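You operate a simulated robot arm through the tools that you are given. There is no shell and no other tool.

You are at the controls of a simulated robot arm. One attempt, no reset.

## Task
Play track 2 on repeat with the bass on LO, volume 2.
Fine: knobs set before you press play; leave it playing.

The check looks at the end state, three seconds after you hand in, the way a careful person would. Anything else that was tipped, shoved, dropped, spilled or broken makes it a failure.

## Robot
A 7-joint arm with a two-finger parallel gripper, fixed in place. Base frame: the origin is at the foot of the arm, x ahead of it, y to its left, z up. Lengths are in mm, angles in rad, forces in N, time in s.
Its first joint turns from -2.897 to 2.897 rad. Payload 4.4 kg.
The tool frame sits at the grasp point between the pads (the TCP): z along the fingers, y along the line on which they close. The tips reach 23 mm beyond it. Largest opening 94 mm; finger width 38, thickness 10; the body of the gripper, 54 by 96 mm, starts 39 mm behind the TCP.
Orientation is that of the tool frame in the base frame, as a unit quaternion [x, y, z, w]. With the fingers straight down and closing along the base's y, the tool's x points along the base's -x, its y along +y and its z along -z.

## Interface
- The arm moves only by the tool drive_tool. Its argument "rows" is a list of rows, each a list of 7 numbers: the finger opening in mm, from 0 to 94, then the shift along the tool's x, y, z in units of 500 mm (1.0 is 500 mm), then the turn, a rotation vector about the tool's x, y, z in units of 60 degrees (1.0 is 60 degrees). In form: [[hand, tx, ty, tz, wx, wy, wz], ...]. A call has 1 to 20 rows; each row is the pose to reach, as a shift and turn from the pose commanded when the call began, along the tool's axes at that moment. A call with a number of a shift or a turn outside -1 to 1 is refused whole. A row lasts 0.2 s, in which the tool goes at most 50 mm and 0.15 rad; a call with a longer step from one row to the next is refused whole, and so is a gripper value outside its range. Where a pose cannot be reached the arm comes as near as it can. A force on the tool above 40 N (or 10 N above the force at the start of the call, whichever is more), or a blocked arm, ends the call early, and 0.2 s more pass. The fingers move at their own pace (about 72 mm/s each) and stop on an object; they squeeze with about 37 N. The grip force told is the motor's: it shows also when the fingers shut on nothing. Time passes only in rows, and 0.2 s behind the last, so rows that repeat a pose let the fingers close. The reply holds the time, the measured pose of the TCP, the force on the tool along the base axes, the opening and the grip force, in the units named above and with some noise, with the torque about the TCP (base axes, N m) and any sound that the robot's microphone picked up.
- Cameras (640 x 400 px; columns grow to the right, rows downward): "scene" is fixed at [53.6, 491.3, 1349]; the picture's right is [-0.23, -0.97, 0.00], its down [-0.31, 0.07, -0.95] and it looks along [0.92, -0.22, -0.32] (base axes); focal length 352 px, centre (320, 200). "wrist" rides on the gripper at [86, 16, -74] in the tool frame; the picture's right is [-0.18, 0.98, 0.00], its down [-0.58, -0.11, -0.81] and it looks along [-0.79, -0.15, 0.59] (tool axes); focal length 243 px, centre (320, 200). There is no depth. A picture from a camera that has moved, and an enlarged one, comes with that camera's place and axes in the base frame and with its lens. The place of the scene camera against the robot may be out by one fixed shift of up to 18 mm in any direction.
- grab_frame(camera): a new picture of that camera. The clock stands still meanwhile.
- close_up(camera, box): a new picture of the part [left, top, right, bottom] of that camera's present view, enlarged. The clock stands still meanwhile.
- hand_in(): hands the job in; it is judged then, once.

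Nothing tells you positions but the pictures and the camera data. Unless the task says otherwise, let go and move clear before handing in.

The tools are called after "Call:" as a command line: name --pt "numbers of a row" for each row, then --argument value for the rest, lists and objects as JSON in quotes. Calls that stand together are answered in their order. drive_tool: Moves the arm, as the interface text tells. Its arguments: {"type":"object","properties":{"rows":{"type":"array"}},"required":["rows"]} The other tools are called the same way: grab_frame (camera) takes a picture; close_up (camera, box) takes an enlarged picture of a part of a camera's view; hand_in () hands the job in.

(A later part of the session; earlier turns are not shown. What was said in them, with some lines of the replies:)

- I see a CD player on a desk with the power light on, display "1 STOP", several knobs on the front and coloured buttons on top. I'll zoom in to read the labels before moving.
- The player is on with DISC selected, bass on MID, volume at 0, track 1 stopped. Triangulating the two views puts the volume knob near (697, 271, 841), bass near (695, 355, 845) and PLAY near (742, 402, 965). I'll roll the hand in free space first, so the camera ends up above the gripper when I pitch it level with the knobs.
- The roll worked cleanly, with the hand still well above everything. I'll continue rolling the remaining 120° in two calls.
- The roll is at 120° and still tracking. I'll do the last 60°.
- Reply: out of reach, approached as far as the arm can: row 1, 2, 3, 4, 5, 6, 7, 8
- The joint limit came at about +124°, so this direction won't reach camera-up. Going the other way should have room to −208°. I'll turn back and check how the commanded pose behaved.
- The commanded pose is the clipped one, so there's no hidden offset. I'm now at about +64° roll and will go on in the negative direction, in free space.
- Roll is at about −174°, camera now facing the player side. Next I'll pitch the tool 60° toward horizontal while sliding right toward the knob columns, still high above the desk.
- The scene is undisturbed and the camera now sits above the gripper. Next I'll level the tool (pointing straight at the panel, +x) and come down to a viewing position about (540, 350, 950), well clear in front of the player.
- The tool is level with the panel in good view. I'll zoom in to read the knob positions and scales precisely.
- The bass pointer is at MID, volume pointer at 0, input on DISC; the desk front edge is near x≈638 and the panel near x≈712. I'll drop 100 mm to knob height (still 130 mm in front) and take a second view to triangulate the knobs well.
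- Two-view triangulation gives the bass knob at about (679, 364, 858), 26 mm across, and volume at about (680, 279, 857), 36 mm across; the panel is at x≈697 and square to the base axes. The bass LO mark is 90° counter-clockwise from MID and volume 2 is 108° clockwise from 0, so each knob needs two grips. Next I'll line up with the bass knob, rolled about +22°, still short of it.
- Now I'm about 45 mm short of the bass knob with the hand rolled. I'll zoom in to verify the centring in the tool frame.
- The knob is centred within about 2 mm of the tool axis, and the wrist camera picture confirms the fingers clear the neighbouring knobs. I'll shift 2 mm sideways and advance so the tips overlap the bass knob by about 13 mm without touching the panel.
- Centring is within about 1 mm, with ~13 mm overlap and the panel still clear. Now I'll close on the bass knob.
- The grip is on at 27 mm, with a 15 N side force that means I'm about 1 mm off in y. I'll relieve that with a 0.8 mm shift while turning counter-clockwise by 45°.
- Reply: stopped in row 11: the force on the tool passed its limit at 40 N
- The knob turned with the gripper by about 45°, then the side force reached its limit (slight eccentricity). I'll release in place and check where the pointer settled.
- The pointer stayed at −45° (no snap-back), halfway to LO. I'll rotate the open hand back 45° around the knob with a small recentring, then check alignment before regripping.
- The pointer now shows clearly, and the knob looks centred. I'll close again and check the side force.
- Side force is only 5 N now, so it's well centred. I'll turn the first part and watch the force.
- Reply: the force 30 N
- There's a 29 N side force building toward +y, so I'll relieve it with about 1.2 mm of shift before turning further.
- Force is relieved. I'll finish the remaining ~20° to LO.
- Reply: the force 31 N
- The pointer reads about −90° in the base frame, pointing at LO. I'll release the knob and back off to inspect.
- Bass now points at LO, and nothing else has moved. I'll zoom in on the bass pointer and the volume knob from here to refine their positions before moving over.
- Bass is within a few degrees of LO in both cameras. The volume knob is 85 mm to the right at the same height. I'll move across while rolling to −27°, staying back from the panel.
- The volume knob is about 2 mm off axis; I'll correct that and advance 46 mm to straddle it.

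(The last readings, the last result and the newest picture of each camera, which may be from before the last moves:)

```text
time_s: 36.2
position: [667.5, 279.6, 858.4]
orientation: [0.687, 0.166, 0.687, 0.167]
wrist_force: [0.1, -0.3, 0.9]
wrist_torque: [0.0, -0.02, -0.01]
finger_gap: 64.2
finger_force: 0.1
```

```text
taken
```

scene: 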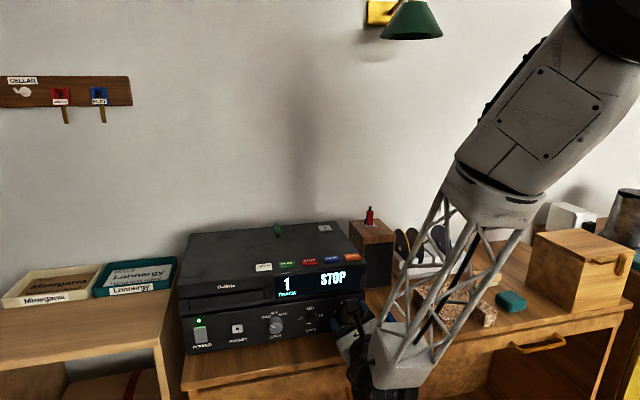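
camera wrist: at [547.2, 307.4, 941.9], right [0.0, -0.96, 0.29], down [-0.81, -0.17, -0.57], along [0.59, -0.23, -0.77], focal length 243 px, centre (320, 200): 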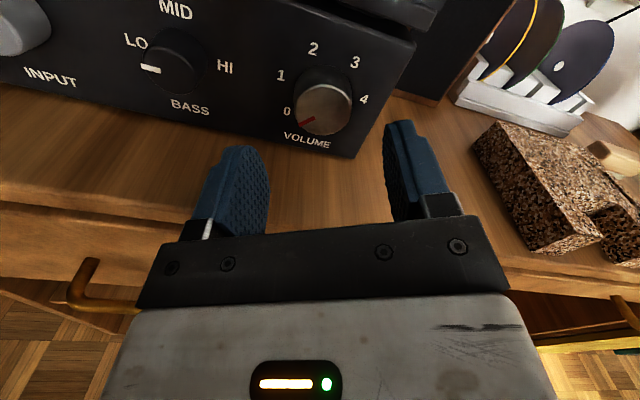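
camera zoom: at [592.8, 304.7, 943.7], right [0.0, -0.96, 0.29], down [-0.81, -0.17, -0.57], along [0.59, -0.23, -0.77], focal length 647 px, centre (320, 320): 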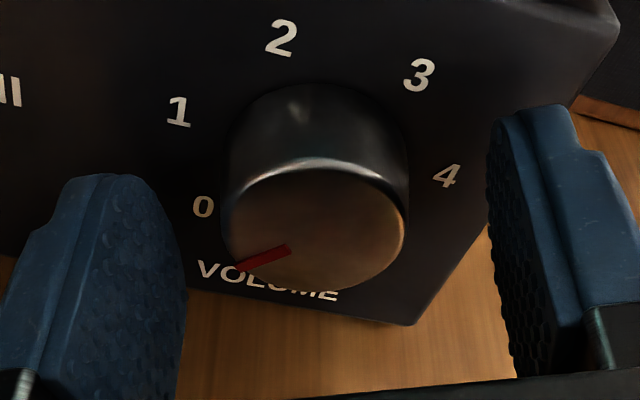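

The closer view shows the knob about 1.5 mm toward the left finger. I'll shift by that and close gently.

Call:
drive_tool --pt "64 -0.0004 -0.003 0 0 0 0" --pt "50 -0.0004 -0.003 0 0 0 0" --pt "25 -0.0004 -0.003 0 0 0 0" --pt "25 -0.0004 -0.003 0 0 0 0" --pt "25 -0.0004 -0.003 0 0 0 0"

Call:
close_up --camera "wrist" --box '[220, 80, 420, 230]'

```text
time_s: 37.4
position: [667.3, 280.7, 858.2]
orientation: [0.687, 0.165, 0.687, 0.168]
wrist_force: [-1.8, -11.1, 5.6]
wrist_torque: [0.02, -0.11, -0.22]
finger_gap: 36.2
finger_force: 44.9
```

```text
2.67 times, centred on (320, 155) of wrist
camera zoom: at [592.2, 305.7, 942.8], right [0.0, -0.96, 0.29], down [-0.81, -0.17, -0.57], along [0.59, -0.23, -0.77], focal length 647 px, centre (320, 320)
```

zoom: 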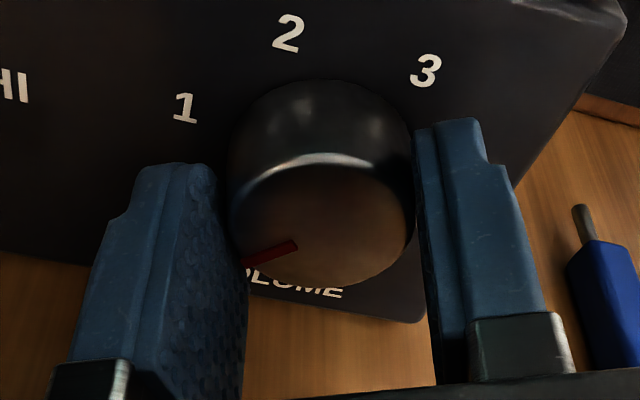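

Gripped at 36 mm with a modest side force. I'll relieve it by 0.5 mm and turn clockwise in short segments.

Call:
drive_tool --pt "25 0 0.001 0 0 0 0" --pt "25 0 0.001 0 0 0 0.075" --pt "25 0 0.001 0 0 0 0.15" --pt "25 0 0.001 0 0 0 0.225" --pt "25 0 0.001 0 0 0 0.3"

```text
time_s: 38.6
position: [667.8, 279.7, 859.2]
orientation: [0.704, 0.056, 0.705, 0.058]
wrist_force: [-24.7, 19.5, 1.1]
wrist_torque: [0.0, 0.52, 0.32]
finger_gap: 36.4
finger_force: 45.2
```

Forces are building (−25 N in x, +20 N in y), so I'll relieve those with sub-millimetre shifts before turning on.

Call:
drive_tool --pt "25 0 -0.0007 -0.0007 0 0 0" --pt "25 0 -0.0014 -0.0014 0 0 0" --pt "25 0 -0.0014 -0.0014 0 0 0"

```text
time_s: 39.4
position: [666.8, 280.6, 857.9]
orientation: [0.704, 0.054, 0.705, 0.058]
wrist_force: [13.1, 6.8, -0.7]
wrist_torque: [-0.01, 0.21, 0.07]
finger_gap: 36.2
finger_force: 45.3
```

Forces are down. Continuing the clockwise turn by another 18°.

Call:
drive_tool --pt "25 0 -0.0005 0.0005 0 0 0" --pt "25 0 -0.0005 0.0005 0 0 0.075" --pt "25 0 -0.0005 0.0005 0 0 0.15" --pt "25 0 -0.0005 0.0005 0 0 0.225" --pt "25 0 -0.0005 0.0005 0 0 0.3"

```text
time_s: 40.6
position: [667.6, 280.2, 855.9]
orientation: [0.705, -0.057, 0.705, -0.053]
wrist_force: [18.2, -58.9, -13.5]
wrist_torque: [-0.05, 0.89, -2.04]
finger_gap: 35.9
finger_force: 45.3
```

Side force jumped to −59 N in y, so I'll relieve it right away with a 1.5 mm shift and check.

Call:
drive_tool --pt "25 0 0.0015 0 0 0 0" --pt "25 0 0.003 0 0 0 0"

Call:
close_up --camera "wrist" --box '[220, 80, 420, 230]'

Call:
grab_frame --camera "scene"

```text
time_s: 41.2
position: [666.9, 280.1, 857.6]
orientation: [0.705, -0.055, 0.705, -0.055]
wrist_force: [2.2, -4.2, -11.3]
wrist_torque: [0.02, 0.41, -0.21]
finger_gap: 36.1
finger_force: 44.7
```

```text
2.67 times, centred on (320, 155) of wrist
camera zoom: at [591.3, 251.0, 940.5], right [0.0, -0.94, -0.33], down [-0.81, 0.2, -0.56], along [0.59, 0.27, -0.76], focal length 647 px, centre (320, 320)
```

zoom: 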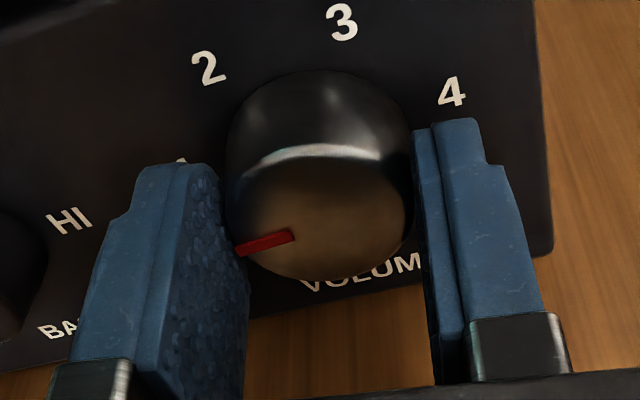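

```text
taken
```

scene: 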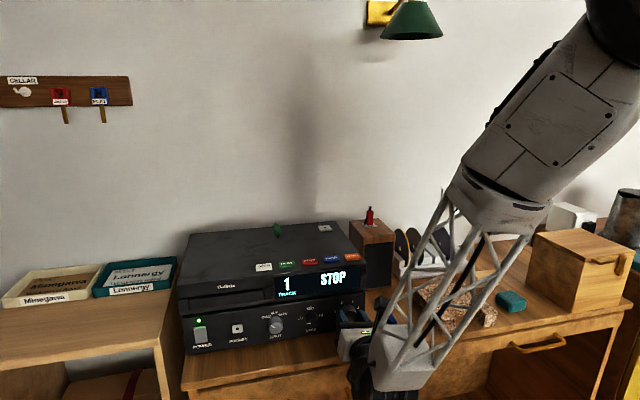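

The player hasn't moved and the force is relieved. I'll go on in smaller 9° segments with a force check after each.

Call:
drive_tool --pt "25 0 0.0002 0 0 0 0.075" --pt "25 0 0.0002 0 0 0 0.15"

```text
time_s: 41.8
position: [666.8, 279.6, 857.6]
orientation: [0.698, -0.11, 0.699, -0.109]
wrist_force: [-8.9, 33.7, -16.0]
wrist_torque: [-0.01, 0.61, 0.93]
finger_gap: 36.0
finger_force: 45.1
```

Another small correction is needed (force +34 N in y), then the next segment.

Call:
drive_tool --pt "25 -0.0005 -0.001 0 0 0 0" --pt "25 -0.001 -0.002 0 0 0 0"

Call:
drive_tool --pt "25 0 0 0 0 0 0.05" --pt "25 0 0 0 0 0 0.1"

```text
time_s: 42.4
position: [667.0, 280.4, 856.7]
orientation: [0.698, -0.11, 0.699, -0.109]
wrist_force: [-34.2, 25.7, -2.0]
wrist_torque: [0.01, 0.27, 0.87]
finger_gap: 35.9
finger_force: 45.1
```

```text
time_s: 43.0
position: [666.9, 280.1, 857.9]
orientation: [0.691, -0.148, 0.692, -0.144]
wrist_force: [-35.0, 20.7, -0.7]
wrist_torque: [0.0, -0.11, 0.57]
finger_gap: 35.6
finger_force: 44.8
```

The hand is at about +24°, so the knob has turned ~51° so far. I'll release here and look at the pointer.

Call:
drive_tool --pt "45 0 0 0 0 0 0" --pt "64 0 0 0 0 0 0" --pt "64 0 0 0 0 0 0"

Call:
close_up --camera "wrist" --box '[220, 80, 420, 230]'

Call:
close_up --camera "scene" --box '[180, 260, 380, 370]'

```text
time_s: 43.8
position: [668.5, 279.5, 858.7]
orientation: [0.691, -0.147, 0.693, -0.144]
wrist_force: [-0.2, -0.1, -0.4]
wrist_torque: [0.01, 0.01, -0.01]
finger_gap: 64.3
finger_force: 0.0
```

```text
2.67 times, centred on (320, 155) of wrist
camera zoom: at [591.9, 230.5, 930.9], right [0.0, -0.82, -0.57], down [-0.8, 0.34, -0.49], along [0.59, 0.45, -0.66], focal length 647 px, centre (320, 320)
```

zoom: 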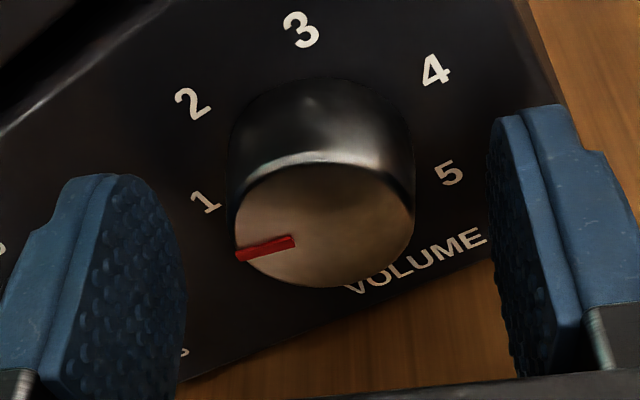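

```text
3.20 times, centred on (280, 315) of scene
camera zoom: at [53.6, 491.3, 1349.0], right [-0.23, -0.97, 0.0], down [-0.31, 0.07, -0.95], along [0.92, -0.22, -0.32], focal length 1126 px, centre (448, -168)
```

zoom: 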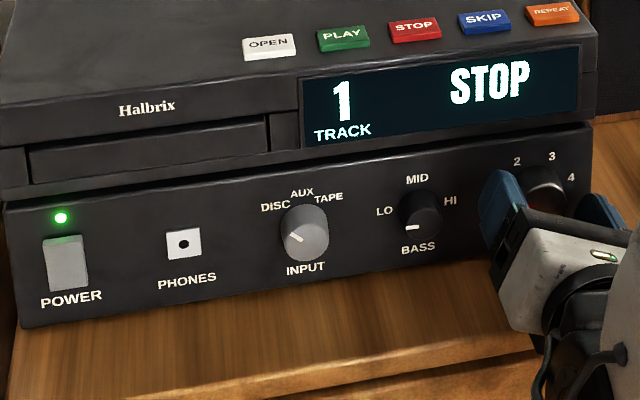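

The pointer is now at about the "1" mark (−79°). I'll rotate the open hand back 51° around the knob and recheck the centring for the second turn.

Call:
drive_tool --pt "64 0 0 0 0 0 -0.125" --pt "64 0 0 0 0 0 -0.25" --pt "64 0 0 0 0 0 -0.375" --pt "64 0 0 0 0 0 -0.5" --pt "64 0 0 0 0 0 -0.625" --pt "64 0 0 0 0 0 -0.75" --pt "64 0 0 0 0 0 -0.85" --pt "64 0 0 0 0 0 -0.85"

Call:
close_up --camera "wrist" --box '[220, 80, 420, 230]'

```text
time_s: 45.6
position: [667.2, 280.8, 858.3]
orientation: [0.687, 0.166, 0.687, 0.168]
wrist_force: [-0.2, -0.4, 0.2]
wrist_torque: [0.01, 0.01, 0.01]
finger_gap: 64.0
finger_force: 0.0
```

```text
2.67 times, centred on (320, 155) of wrist
camera zoom: at [592.0, 305.8, 942.3], right [0.0, -0.96, 0.29], down [-0.81, -0.17, -0.57], along [0.59, -0.23, -0.77], focal length 647 px, centre (320, 320)
```

zoom: 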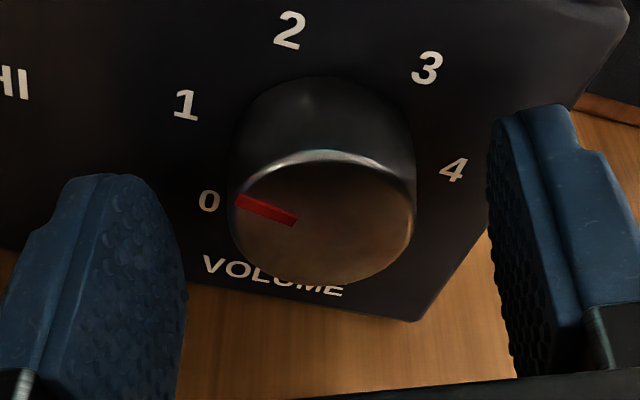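

The pointer sits right on "1" (about −81°) and the knob is centred. I'll close for the second turn.

Call:
drive_tool --pt "50 0 0 0 0 0 0" --pt "25 0 0 0 0 0 0" --pt "25 0 0 0 0 0 0" --pt "25 0 0 0 0 0 0"

Call:
drive_tool --pt "25 0 0 0 0 0 0.075" --pt "25 0 0 0 0 0 0.15"

```text
time_s: 46.6
position: [667.1, 279.9, 858.6]
orientation: [0.687, 0.165, 0.687, 0.168]
wrist_force: [-2.0, -8.6, 5.1]
wrist_torque: [0.06, -0.12, -0.26]
finger_gap: 36.4
finger_force: 44.3
```

```text
time_s: 47.2
position: [666.4, 281.0, 858.8]
orientation: [0.698, 0.11, 0.699, 0.112]
wrist_force: [14.3, -5.0, 3.2]
wrist_torque: [-0.03, 0.43, -0.27]
finger_gap: 36.3
finger_force: 44.9
```

Forces are small. I'll continue in 9° segments.

Call:
drive_tool --pt "25 0 0 0.0002 0 0 0.075" --pt "25 0 0 0.0002 0 0 0.15"

```text
time_s: 47.8
position: [666.5, 280.1, 858.1]
orientation: [0.705, 0.056, 0.705, 0.058]
wrist_force: [5.4, -1.0, -7.6]
wrist_torque: [0.02, 0.14, 0.04]
finger_gap: 36.2
finger_force: 45.4
```

The turn is going smoothly. Next segment.

Call:
drive_tool --pt "25 0 0 0 0 0 0.075" --pt "25 0 0 0 0 0 0.15"

```text
time_s: 48.4
position: [667.2, 281.0, 858.3]
orientation: [0.707, -0.001, 0.707, 0.002]
wrist_force: [-14.9, -5.0, 9.0]
wrist_torque: [0.01, 0.16, -0.08]
finger_gap: 36.5
finger_force: 44.9
```

The hand is level and forces remain low. Continuing.

Call:
drive_tool --pt "25 0 0 -0.0002 0 0 0.075" --pt "25 0 0 -0.0002 0 0 0.15"

```text
time_s: 49.0
position: [666.9, 280.3, 858.0]
orientation: [0.705, -0.056, 0.705, -0.053]
wrist_force: [-34.0, -17.2, 10.7]
wrist_torque: [0.01, -0.31, -0.45]
finger_gap: 36.3
finger_force: 44.9
```

I'll relieve the −34 N axial force by backing off 0.5 mm, then turn the next 9°.

Call:
drive_tool --pt "25 0 0.001 -0.001 0 0 0" --pt "25 0 0.001 -0.001 0 0 0.075" --pt "25 0 0.001 -0.001 0 0 0.15"

```text
time_s: 49.8
position: [667.5, 279.7, 857.8]
orientation: [0.698, -0.11, 0.699, -0.109]
wrist_force: [-1.3, 5.7, -15.5]
wrist_torque: [-0.02, 0.36, 0.22]
finger_gap: 36.2
finger_force: 44.8
```

45° done in this grip. One last 9° segment brings the pointer to 2.

Call:
drive_tool --pt "25 -0.0004 0 0 0 0 0.075" --pt "25 -0.0004 0 0 0 0 0.15"

Call:
close_up --camera "wrist" --box '[220, 80, 420, 230]'

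```text
time_s: 50.4
position: [668.4, 279.7, 858.5]
orientation: [0.687, -0.167, 0.688, -0.163]
wrist_force: [5.5, 0.9, -18.1]
wrist_torque: [0.0, 0.45, 0.14]
finger_gap: 36.1
finger_force: 44.8
```

```text
2.67 times, centred on (320, 155) of wrist
camera zoom: at [592.0, 226.8, 928.0], right [0.0, -0.79, -0.61], down [-0.8, 0.36, -0.47], along [0.59, 0.49, -0.64], focal length 647 px, centre (320, 320)
```

zoom: 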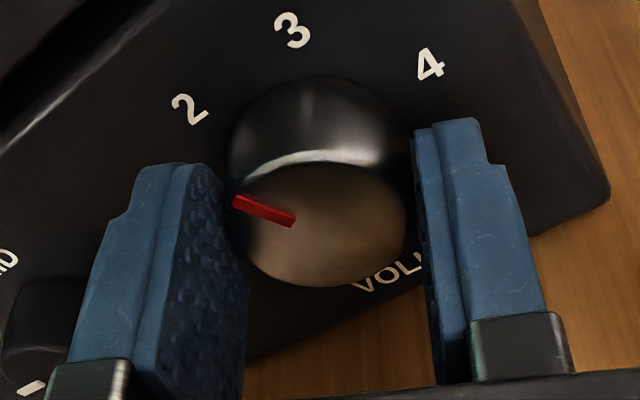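

The pointer reads about −28° (the "2" mark). I'll open, wait, and back straight off to inspect.

Call:
drive_tool --pt "45 0 0 0 0 0 0" --pt "64 0 0 0 0 0 0" --pt "64 0 0 0 0 0 0" --pt "64 0 0 -0.04 0 0 0" --pt "64 0 0 -0.08 0 0 -0.1" --pt "64 0 0 -0.12 0 0 -0.2" --pt "64 0 0 -0.16 0 0 -0.3" --pt "64 0 0 -0.16 0 0 -0.44"

Call:
grab_frame --camera "wrist"

Call:
close_up --camera "wrist" --box '[270, 20, 370, 120]'

Call:
close_up --camera "scene" --box '[180, 220, 380, 370]'

```text
time_s: 52.2
position: [586.8, 279.4, 858.3]
orientation: [0.707, -0.005, 0.707, 0.002]
wrist_force: [0.0, -0.6, -0.1]
wrist_torque: [0.01, 0.02, -0.03]
finger_gap: 64.3
finger_force: 0.0
```

```text
taken
camera wrist: at [511.9, 263.3, 943.7], right [0.0, -0.98, -0.19], down [-0.81, 0.12, -0.58], along [0.59, 0.15, -0.79], focal length 243 px, centre (320, 200)
```

wrist: 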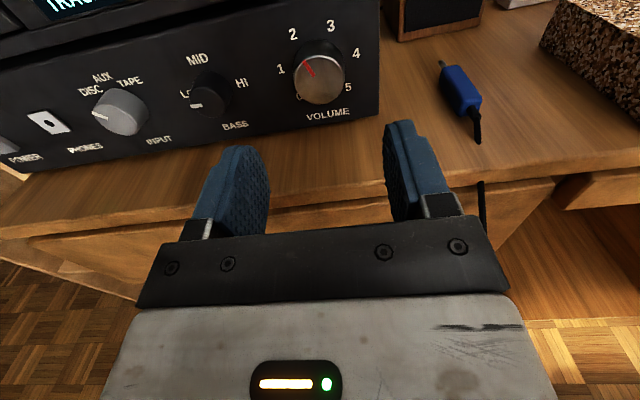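

```text
4.00 times, centred on (320, 70) of wrist
camera zoom: at [511.9, 263.3, 943.7], right [0.0, -0.98, -0.19], down [-0.81, 0.12, -0.58], along [0.59, 0.15, -0.79], focal length 970 px, centre (320, 720)
```

zoom: 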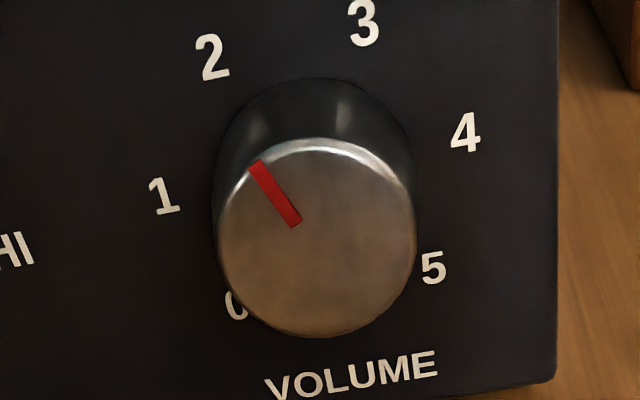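

```text
2.67 times, centred on (280, 295) of scene
camera zoom: at [53.6, 491.3, 1349.0], right [-0.23, -0.97, 0.0], down [-0.31, 0.07, -0.95], along [0.92, -0.22, -0.32], focal length 938 px, centre (427, -53)
```

zoom: 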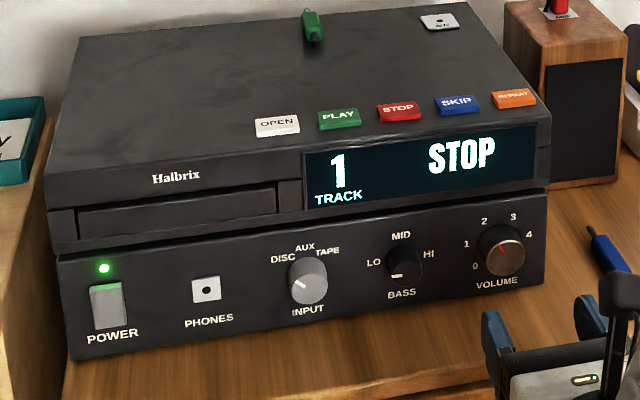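

Volume points at 2 and bass at LO, both confirmed in the two cameras, with the player unmoved. I'll take one last look at the bass pointer, then move up to the top buttons.

Call:
close_up --camera "wrist" --box '[160, 40, 270, 150]'

Call:
close_up --camera "scene" --box '[285, 295, 365, 345]'

```text
3.64 times, centred on (215, 95) of wrist
camera zoom: at [511.9, 263.3, 943.7], right [0.0, -0.98, -0.19], down [-0.81, 0.12, -0.58], along [0.59, 0.15, -0.79], focal length 882 px, centre (702, 582)
```

zoom: 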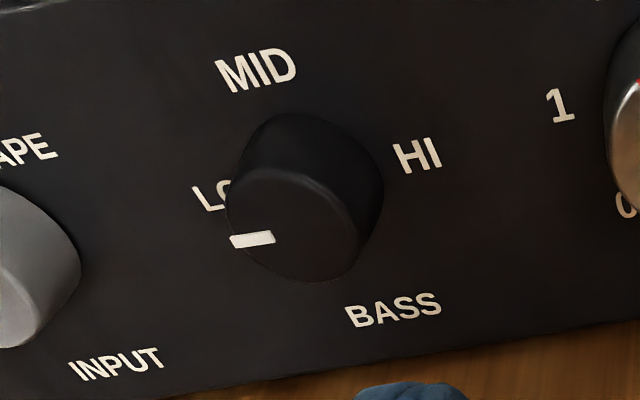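

```text
8.00 times, centred on (325, 320) of scene
camera zoom: at [53.6, 491.3, 1349.0], right [-0.23, -0.97, 0.0], down [-0.31, 0.07, -0.95], along [0.92, -0.22, -0.32], focal length 2815 px, centre (280, -760)
```

zoom: 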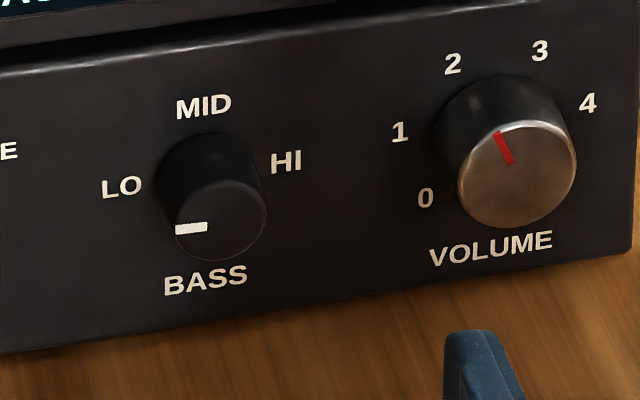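

Both knobs are verified: bass on LO, volume at 2. Now I'll retract, rise to about z=1100, and pitch the tool back down to work on the top buttons.

Call:
drive_tool --pt "64 0 0 -0.05 0 0 0" --pt "64 0.05 0 -0.1 0 0 0" --pt "50 0.13 0 -0.1 0 0 0" --pt "30 0.21 0 -0.1 0 0 0" --pt "10 0.29 0 -0.1 0 0 0" --pt "0 0.37 0 -0.1 0 0 0" --pt "0 0.45 0 -0.1 0 0 0" --pt "0 0.5 0 -0.1 0 0 0"

Call:
drive_tool --pt "0 0 -0.01 0.01 0 -0.125 0" --pt "0 0 -0.02 0.02 0 -0.25 0" --pt "0 0 -0.03 0.03 0 -0.375 0" --pt "0 0 -0.04 0.04 0 -0.5 0" --pt "0 0 -0.05 0.05 0 -0.625 0" --pt "0 0 -0.06 0.06 0 -0.75 0" --pt "0 0 -0.07 0.07 0 -0.875 0" --pt "0 0 -0.08 0.08 0 -1.0 0"

Call:
grab_frame --camera "wrist"

Call:
grab_frame --camera "scene"

```text
time_s: 54.0
position: [536.7, 275.6, 1109.0]
orientation: [0.707, -0.004, 0.708, -0.002]
wrist_force: [-0.9, -0.1, 0.5]
wrist_torque: [-0.01, 0.0, 0.0]
finger_gap: 0.0
finger_force: 37.1
```

```text
time_s: 55.8
position: [577.1, 319.8, 1106.2]
orientation: [0.966, -0.002, 0.259, -0.004]
wrist_force: [0.0, 0.0, 0.5]
wrist_torque: [0.0, 0.02, 0.03]
finger_gap: 0.0
finger_force: 37.8
```

```text
taken
camera wrist: at [614.0, 301.7, 1214.9], right [-0.16, -0.98, -0.1], down [-0.91, 0.11, 0.41], along [-0.39, 0.16, -0.91], focal length 243 px, centre (320, 200)
```

wrist: 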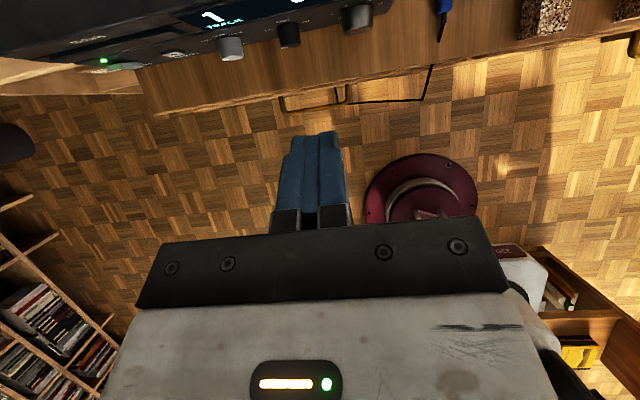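

```text
taken
```

scene: 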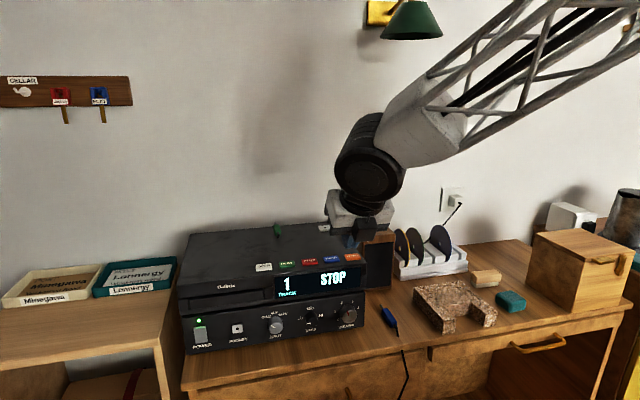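

The hand is clear of the player. From two wrist views the buttons lie at x≈731, top z≈978, spaced 50 mm: OPEN y≈459, PLAY ≈410, STOP ≈360, SKIP ≈310, REPEAT ≈260. I'll finish pitching to vertical and hover above SKIP at about z=1070.

Call:
drive_tool --pt "0 0.0385 0.0033 0.036 -0.0013 -0.083 -0.0007" --pt "0 0.077 0.0067 0.072 -0.0027 -0.167 -0.0013" --pt "0 0.1154 0.01 0.1082 -0.004 -0.25 -0.002" --pt "0 0.1539 0.0133 0.1443 -0.0053 -0.333 -0.0027" --pt "0 0.1924 0.0167 0.1804 -0.0067 -0.417 -0.0033" --pt "0 0.2308 0.02 0.2164 -0.008 -0.5 -0.004" --pt "0 0.2308 0.02 0.2164 -0.008 -0.5 -0.004"

Call:
grab_frame --camera "wrist"

Call:
grab_frame --camera "scene"

```text
time_s: 57.4
position: [730.4, 310.9, 1072.6]
orientation: [1.0, -0.001, 0.0, 0.001]
wrist_force: [-0.3, -0.5, 0.0]
wrist_torque: [0.0, -0.03, 0.0]
finger_gap: 0.0
finger_force: 37.2
```

```text
taken
camera wrist: at [816.7, 293.9, 1146.3], right [-0.19, -0.98, 0.0], down [-0.58, 0.11, 0.81], along [-0.79, 0.15, -0.59], focal length 243 px, centre (320, 200)
```

wrist: 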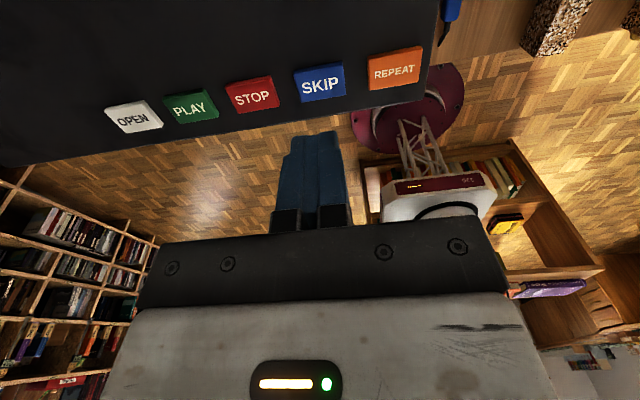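

```text
taken
```

scene: 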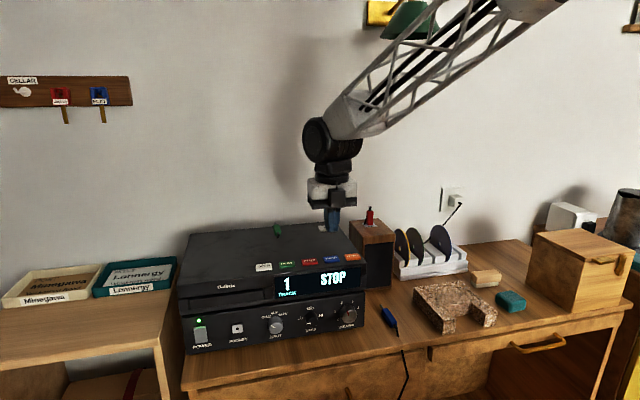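

I have a clear view of all five buttons; SKIP is within 3 mm of the tool axis. I'll nudge onto it and descend to about 20 mm above the button, then recheck.

Call:
drive_tool --pt "0 -0.0024 -0.0004 0.04 0 0 0" --pt "0 -0.0048 -0.0008 0.08 0 0 0" --pt "0 -0.0048 -0.0008 0.1 0 0 0" --pt "0 -0.0048 -0.0008 0.1 0 0 0"

Call:
close_up --camera "wrist" --box '[220, 60, 420, 200]'

Call:
close_up --camera "scene" --box '[240, 180, 400, 300]'

```text
time_s: 58.4
position: [726.9, 310.6, 1023.6]
orientation: [1.0, -0.001, 0.001, 0.0]
wrist_force: [0.6, -0.6, -0.5]
wrist_torque: [-0.01, -0.01, -0.02]
finger_gap: 0.3
finger_force: 37.2
```

```text
2.86 times, centred on (320, 130) of wrist
camera zoom: at [813.9, 293.3, 1097.0], right [-0.19, -0.98, 0.0], down [-0.58, 0.11, 0.81], along [-0.79, 0.15, -0.59], focal length 693 px, centre (320, 400)
```

zoom: 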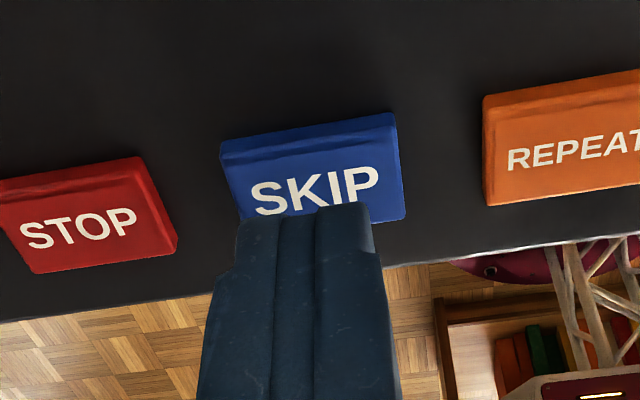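

```text
3.33 times, centred on (320, 240) of scene
camera zoom: at [53.6, 491.3, 1349.0], right [-0.23, -0.97, 0.0], down [-0.31, 0.07, -0.95], along [0.92, -0.22, -0.32], focal length 1173 px, centre (320, 67)
```

zoom: 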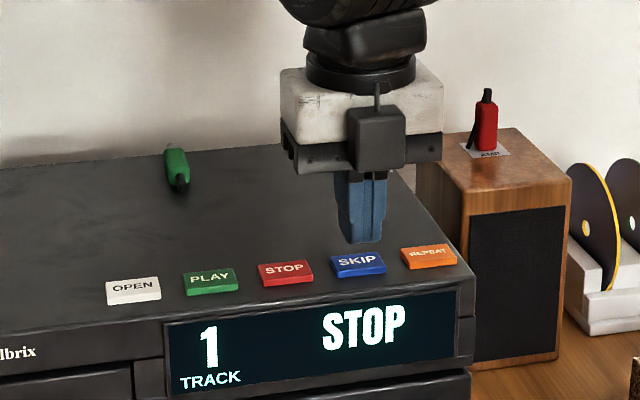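

The tool axis lands on the middle of SKIP. I'll go down in small steps and watch the force.

Call:
drive_tool --pt "0 0 0 0.016 0 0 0" --pt "0 0 0 0.032 0 0 0" --pt "0 0 0 0.038 0 0 0"

Call:
close_up --camera "wrist" --box '[220, 60, 420, 200]'

Call:
close_up --camera "scene" --box '[240, 200, 400, 320]'

```text
time_s: 59.2
position: [729.0, 308.9, 1003.0]
orientation: [1.0, -0.002, 0.0, 0.001]
wrist_force: [-0.6, -1.7, 2.5]
wrist_torque: [-0.05, 0.02, -0.04]
finger_gap: 0.0
finger_force: 36.8
heard: click
```

```text
2.86 times, centred on (320, 130) of wrist
camera zoom: at [814.4, 292.5, 1077.0], right [-0.19, -0.98, 0.0], down [-0.58, 0.11, 0.81], along [-0.79, 0.15, -0.59], focal length 693 px, centre (320, 400)
```

zoom: 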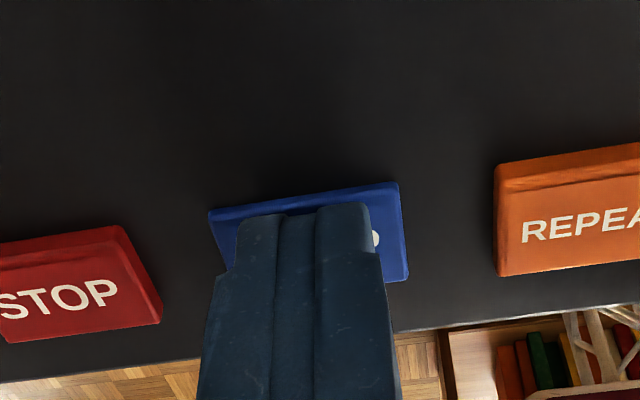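

```text
3.33 times, centred on (320, 260) of scene
camera zoom: at [53.6, 491.3, 1349.0], right [-0.23, -0.97, 0.0], down [-0.31, 0.07, -0.95], along [0.92, -0.22, -0.32], focal length 1173 px, centre (320, 0)
```

zoom: 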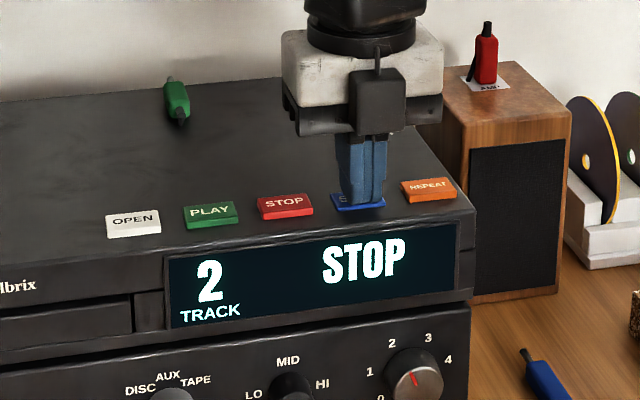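

Click heard and the display shows track 2. I'll lift straight up 30 mm and move 51 mm right to hover above REPEAT.

Call:
drive_tool --pt "0 0 0 -0.03 0 0 0" --pt "0 0 0 -0.06 0 0 0" --pt "0 0 0.05 -0.06 0 0 0" --pt "0 0 0.1 -0.06 0 0 0" --pt "0 0 0.1 -0.06 0 0 0"

Call:
close_up --camera "wrist" --box '[220, 60, 420, 200]'

Call:
close_up --camera "scene" --box '[240, 200, 400, 320]'

```text
time_s: 60.4
position: [729.2, 258.5, 1034.9]
orientation: [1.0, -0.001, 0.001, 0.001]
wrist_force: [0.8, 0.2, -0.4]
wrist_torque: [-0.03, -0.02, 0.0]
finger_gap: 0.0
finger_force: 36.9
```

```text
2.86 times, centred on (320, 130) of wrist
camera zoom: at [814.8, 241.5, 1110.1], right [-0.19, -0.98, 0.0], down [-0.58, 0.11, 0.81], along [-0.79, 0.15, -0.59], focal length 693 px, centre (320, 400)
```

zoom: 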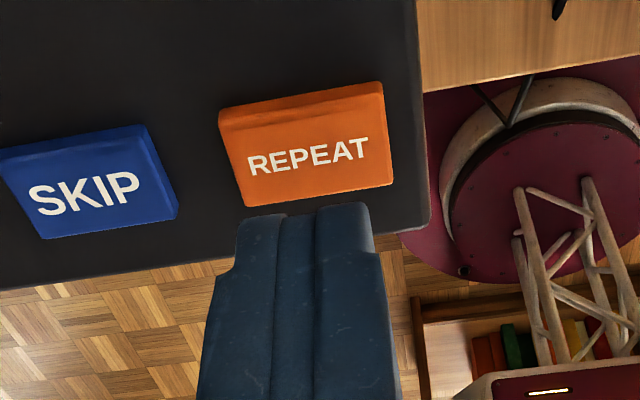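

```text
3.33 times, centred on (320, 260) of scene
camera zoom: at [53.6, 491.3, 1349.0], right [-0.23, -0.97, 0.0], down [-0.31, 0.07, -0.95], along [0.92, -0.22, -0.32], focal length 1173 px, centre (320, 0)
```

zoom: 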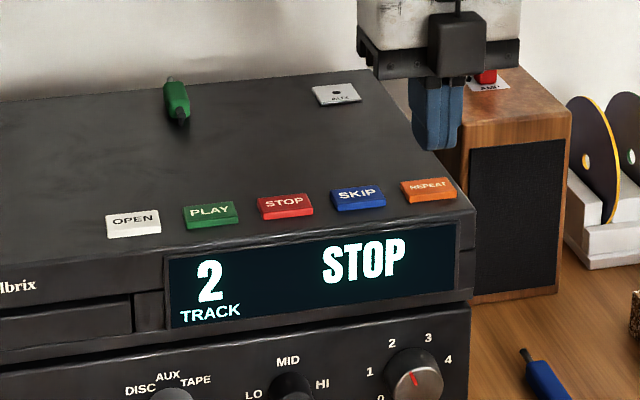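

Display reads track 2. REPEAT is about 2 mm off axis, so I'll correct that and press it the same way.

Call:
drive_tool --pt "0 -0.002 -0.003 0.02 0 0 0" --pt "0 -0.002 -0.003 0.04 0 0 0" --pt "0 -0.002 -0.003 0.056 0 0 0" --pt "0 -0.002 -0.003 0.064 0 0 0"

Call:
close_up --camera "scene" --box '[240, 200, 400, 320]'

```text
time_s: 61.4
position: [725.8, 258.5, 1002.7]
orientation: [1.0, -0.001, 0.0, 0.001]
wrist_force: [-1.3, 1.5, 4.5]
wrist_torque: [0.05, 0.0, 0.0]
finger_gap: 0.0
finger_force: 36.6
heard: click
```

```text
3.33 times, centred on (320, 260) of scene
camera zoom: at [53.6, 491.3, 1349.0], right [-0.23, -0.97, 0.0], down [-0.31, 0.07, -0.95], along [0.92, -0.22, -0.32], focal length 1173 px, centre (320, 0)
```

zoom: 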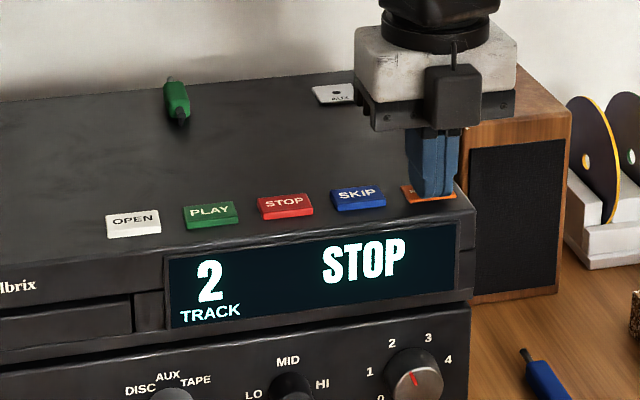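

A click was heard but I don't see a repeat indicator on the display yet. I'll lift off and look again.

Call:
drive_tool --pt "0 0 0 -0.03 0 0 0" --pt "0 0 0 -0.06 0 0 0" --pt "0 0 0 -0.06 0 0 0"

Call:
close_up --camera "scene" --box '[240, 220, 380, 310]'

```text
time_s: 62.2
position: [726.5, 262.3, 1030.4]
orientation: [1.0, -0.001, 0.001, 0.001]
wrist_force: [-0.1, -0.6, -0.6]
wrist_torque: [0.01, 0.01, 0.05]
finger_gap: 0.0
finger_force: 36.9
```

```text
4.44 times, centred on (310, 265) of scene
camera zoom: at [53.6, 491.3, 1349.0], right [-0.23, -0.97, 0.0], down [-0.31, 0.07, -0.95], along [0.92, -0.22, -0.32], focal length 1564 px, centre (364, -89)
```

zoom: 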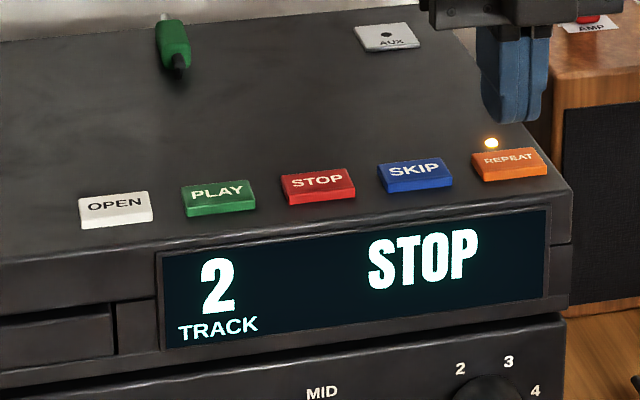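

An amber LED behind REPEAT is now lit, so repeat is on. Next I'll move 153 mm left at this height to hover above PLAY.

Call:
drive_tool --pt "0 0 -0.06 0 0 0 0" --pt "0 0 -0.14 0 0 0 0" --pt "0 0 -0.22 0 0 0 0" --pt "0 0 -0.28 0 0 0 0" --pt "0 0 -0.3068 0 0 0 0" --pt "0 0 -0.3068 0 0 0 0"

Call:
close_up --camera "wrist" --box '[220, 60, 420, 200]'

Call:
close_up --camera "scene" --box '[180, 200, 400, 360]'

```text
time_s: 63.6
position: [727.4, 413.9, 1029.1]
orientation: [1.0, -0.001, 0.0, 0.001]
wrist_force: [-0.8, -0.5, 0.3]
wrist_torque: [0.01, -0.01, -0.05]
finger_gap: 0.0
finger_force: 37.4
```

```text
2.86 times, centred on (320, 130) of wrist
camera zoom: at [811.5, 397.0, 1104.4], right [-0.19, -0.98, 0.0], down [-0.58, 0.11, 0.81], along [-0.79, 0.15, -0.59], focal length 693 px, centre (320, 400)
```

zoom: 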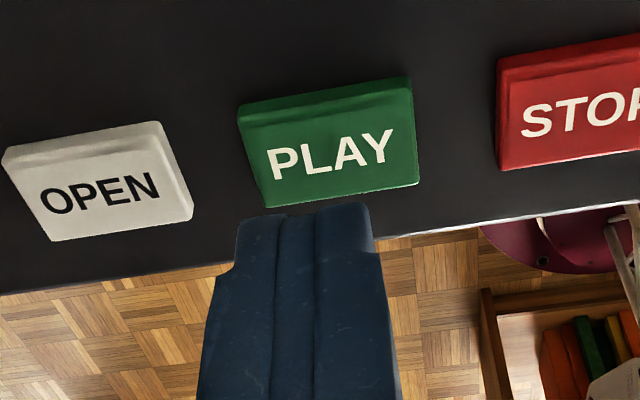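

```text
2.50 times, centred on (290, 280) of scene
camera zoom: at [53.6, 491.3, 1349.0], right [-0.23, -0.97, 0.0], down [-0.31, 0.07, -0.95], along [0.92, -0.22, -0.32], focal length 880 px, centre (395, 0)
```

zoom: 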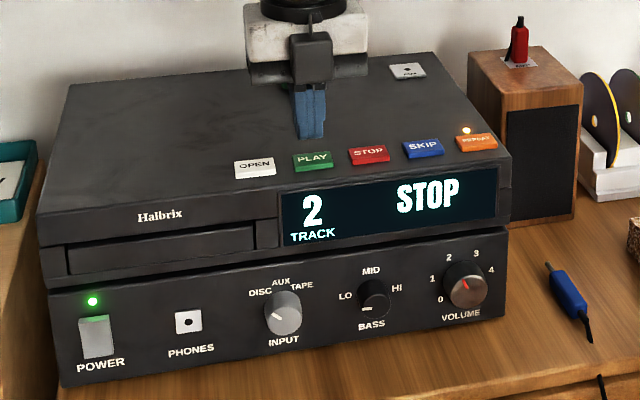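

Repeat LED is on and the display shows track 2. PLAY is 3 mm right of the axis; I'll correct that and press it.

Call:
drive_tool --pt "0 0.0034 0.0062 0.015 0 0 0" --pt "0 0.0034 0.0062 0.032 0 0 0" --pt "0 0.0034 0.0062 0.046 0 0 0" --pt "0 0.0034 0.0062 0.054 0 0 0"

Call:
close_up --camera "scene" --box '[180, 200, 400, 360]'

```text
time_s: 64.6
position: [728.2, 410.5, 1003.6]
orientation: [1.0, -0.001, 0.001, 0.0]
wrist_force: [0.8, -0.1, 1.8]
wrist_torque: [-0.02, -0.02, 0.02]
finger_gap: 0.0
finger_force: 36.8
heard: click
```

```text
2.50 times, centred on (290, 280) of scene
camera zoom: at [53.6, 491.3, 1349.0], right [-0.23, -0.97, 0.0], down [-0.31, 0.07, -0.95], along [0.92, -0.22, -0.32], focal length 880 px, centre (395, 0)
```

zoom: 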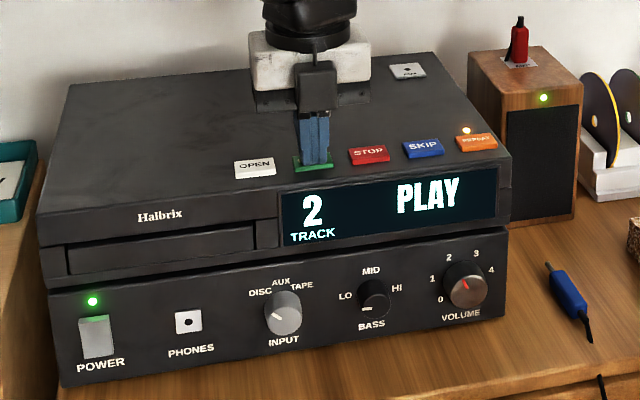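

The display shows "2 PLAY", the repeat LED is lit, and a green light came on at the speaker. I'll lift straight up and move well clear.

Call:
drive_tool --pt "0 0 0 -0.04 0 0 0" --pt "0 0 0 -0.1 0 0 0" --pt "0 0 0 -0.18 0 0 0" --pt "0 0 0 -0.26 0 0 0" --pt "0 -0.05 0 -0.3 0 0 0" --pt "0 -0.12 0 -0.34 0 0 0" --pt "0 -0.2 0 -0.36 0 0 0" --pt "0 -0.2 0 -0.36 0 0 0"

Call:
grab_frame --camera "scene"

Call:
close_up --camera "scene" --box '[180, 200, 400, 360]'

Call:
close_up --camera "scene" --box '[285, 295, 365, 345]'

```text
time_s: 66.4
position: [628.0, 412.6, 1183.9]
orientation: [1.0, -0.001, 0.001, 0.001]
wrist_force: [-0.4, -0.9, -0.1]
wrist_torque: [-0.01, 0.0, 0.03]
finger_gap: 0.3
finger_force: 37.0
```

```text
taken
```

scene: 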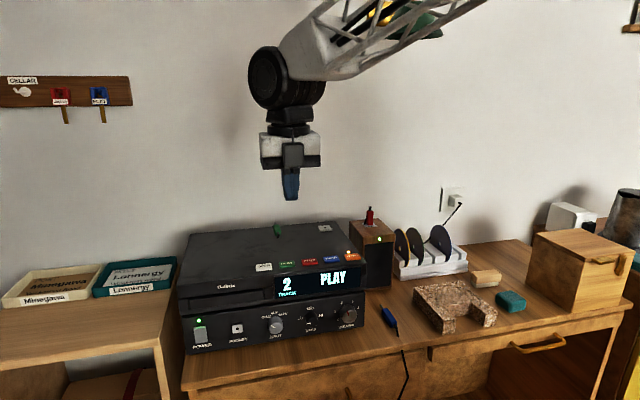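

```text
2.50 times, centred on (290, 280) of scene
camera zoom: at [53.6, 491.3, 1349.0], right [-0.23, -0.97, 0.0], down [-0.31, 0.07, -0.95], along [0.92, -0.22, -0.32], focal length 880 px, centre (395, 0)
```

zoom: 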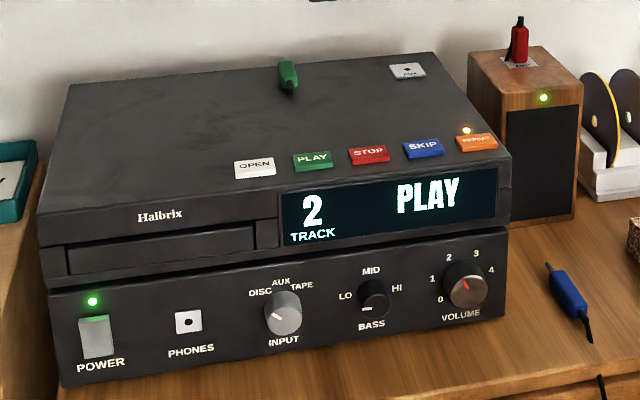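

```text
8.00 times, centred on (325, 320) of scene
camera zoom: at [53.6, 491.3, 1349.0], right [-0.23, -0.97, 0.0], down [-0.31, 0.07, -0.95], along [0.92, -0.22, -0.32], focal length 2815 px, centre (280, -760)
```

zoom: 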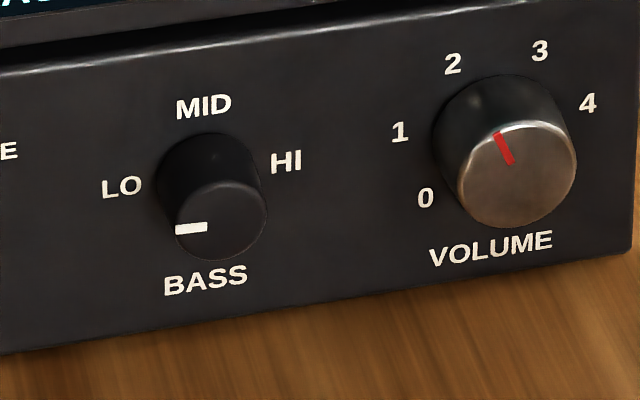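

The player shows "2 PLAY" with the repeat LED lit, bass on LO and volume on 2. The hand is well clear and nothing else on the desk has moved, so I'm handing in.

Call:
hand_in

```text
The job is handed in.
```

Track 2 is playing on repeat, with the bass on LO and the volume at 2. I've handed the job in.

- **Display:** it reads "2 PLAY", and the amber light by REPEAT is on. The green light on the speaker came on when I pressed play.
- **Order:** I set both knobs first, then pressed SKIP, REPEAT and PLAY.
- **Knobs:** both pointers are within a few degrees of their marks, checked in both camera views.
- **Surroundings:** the side force on the volume knob briefly reached 59 N while I was turning it. The player didn't move, and nothing else on the desk looks disturbed. The arm is clear.
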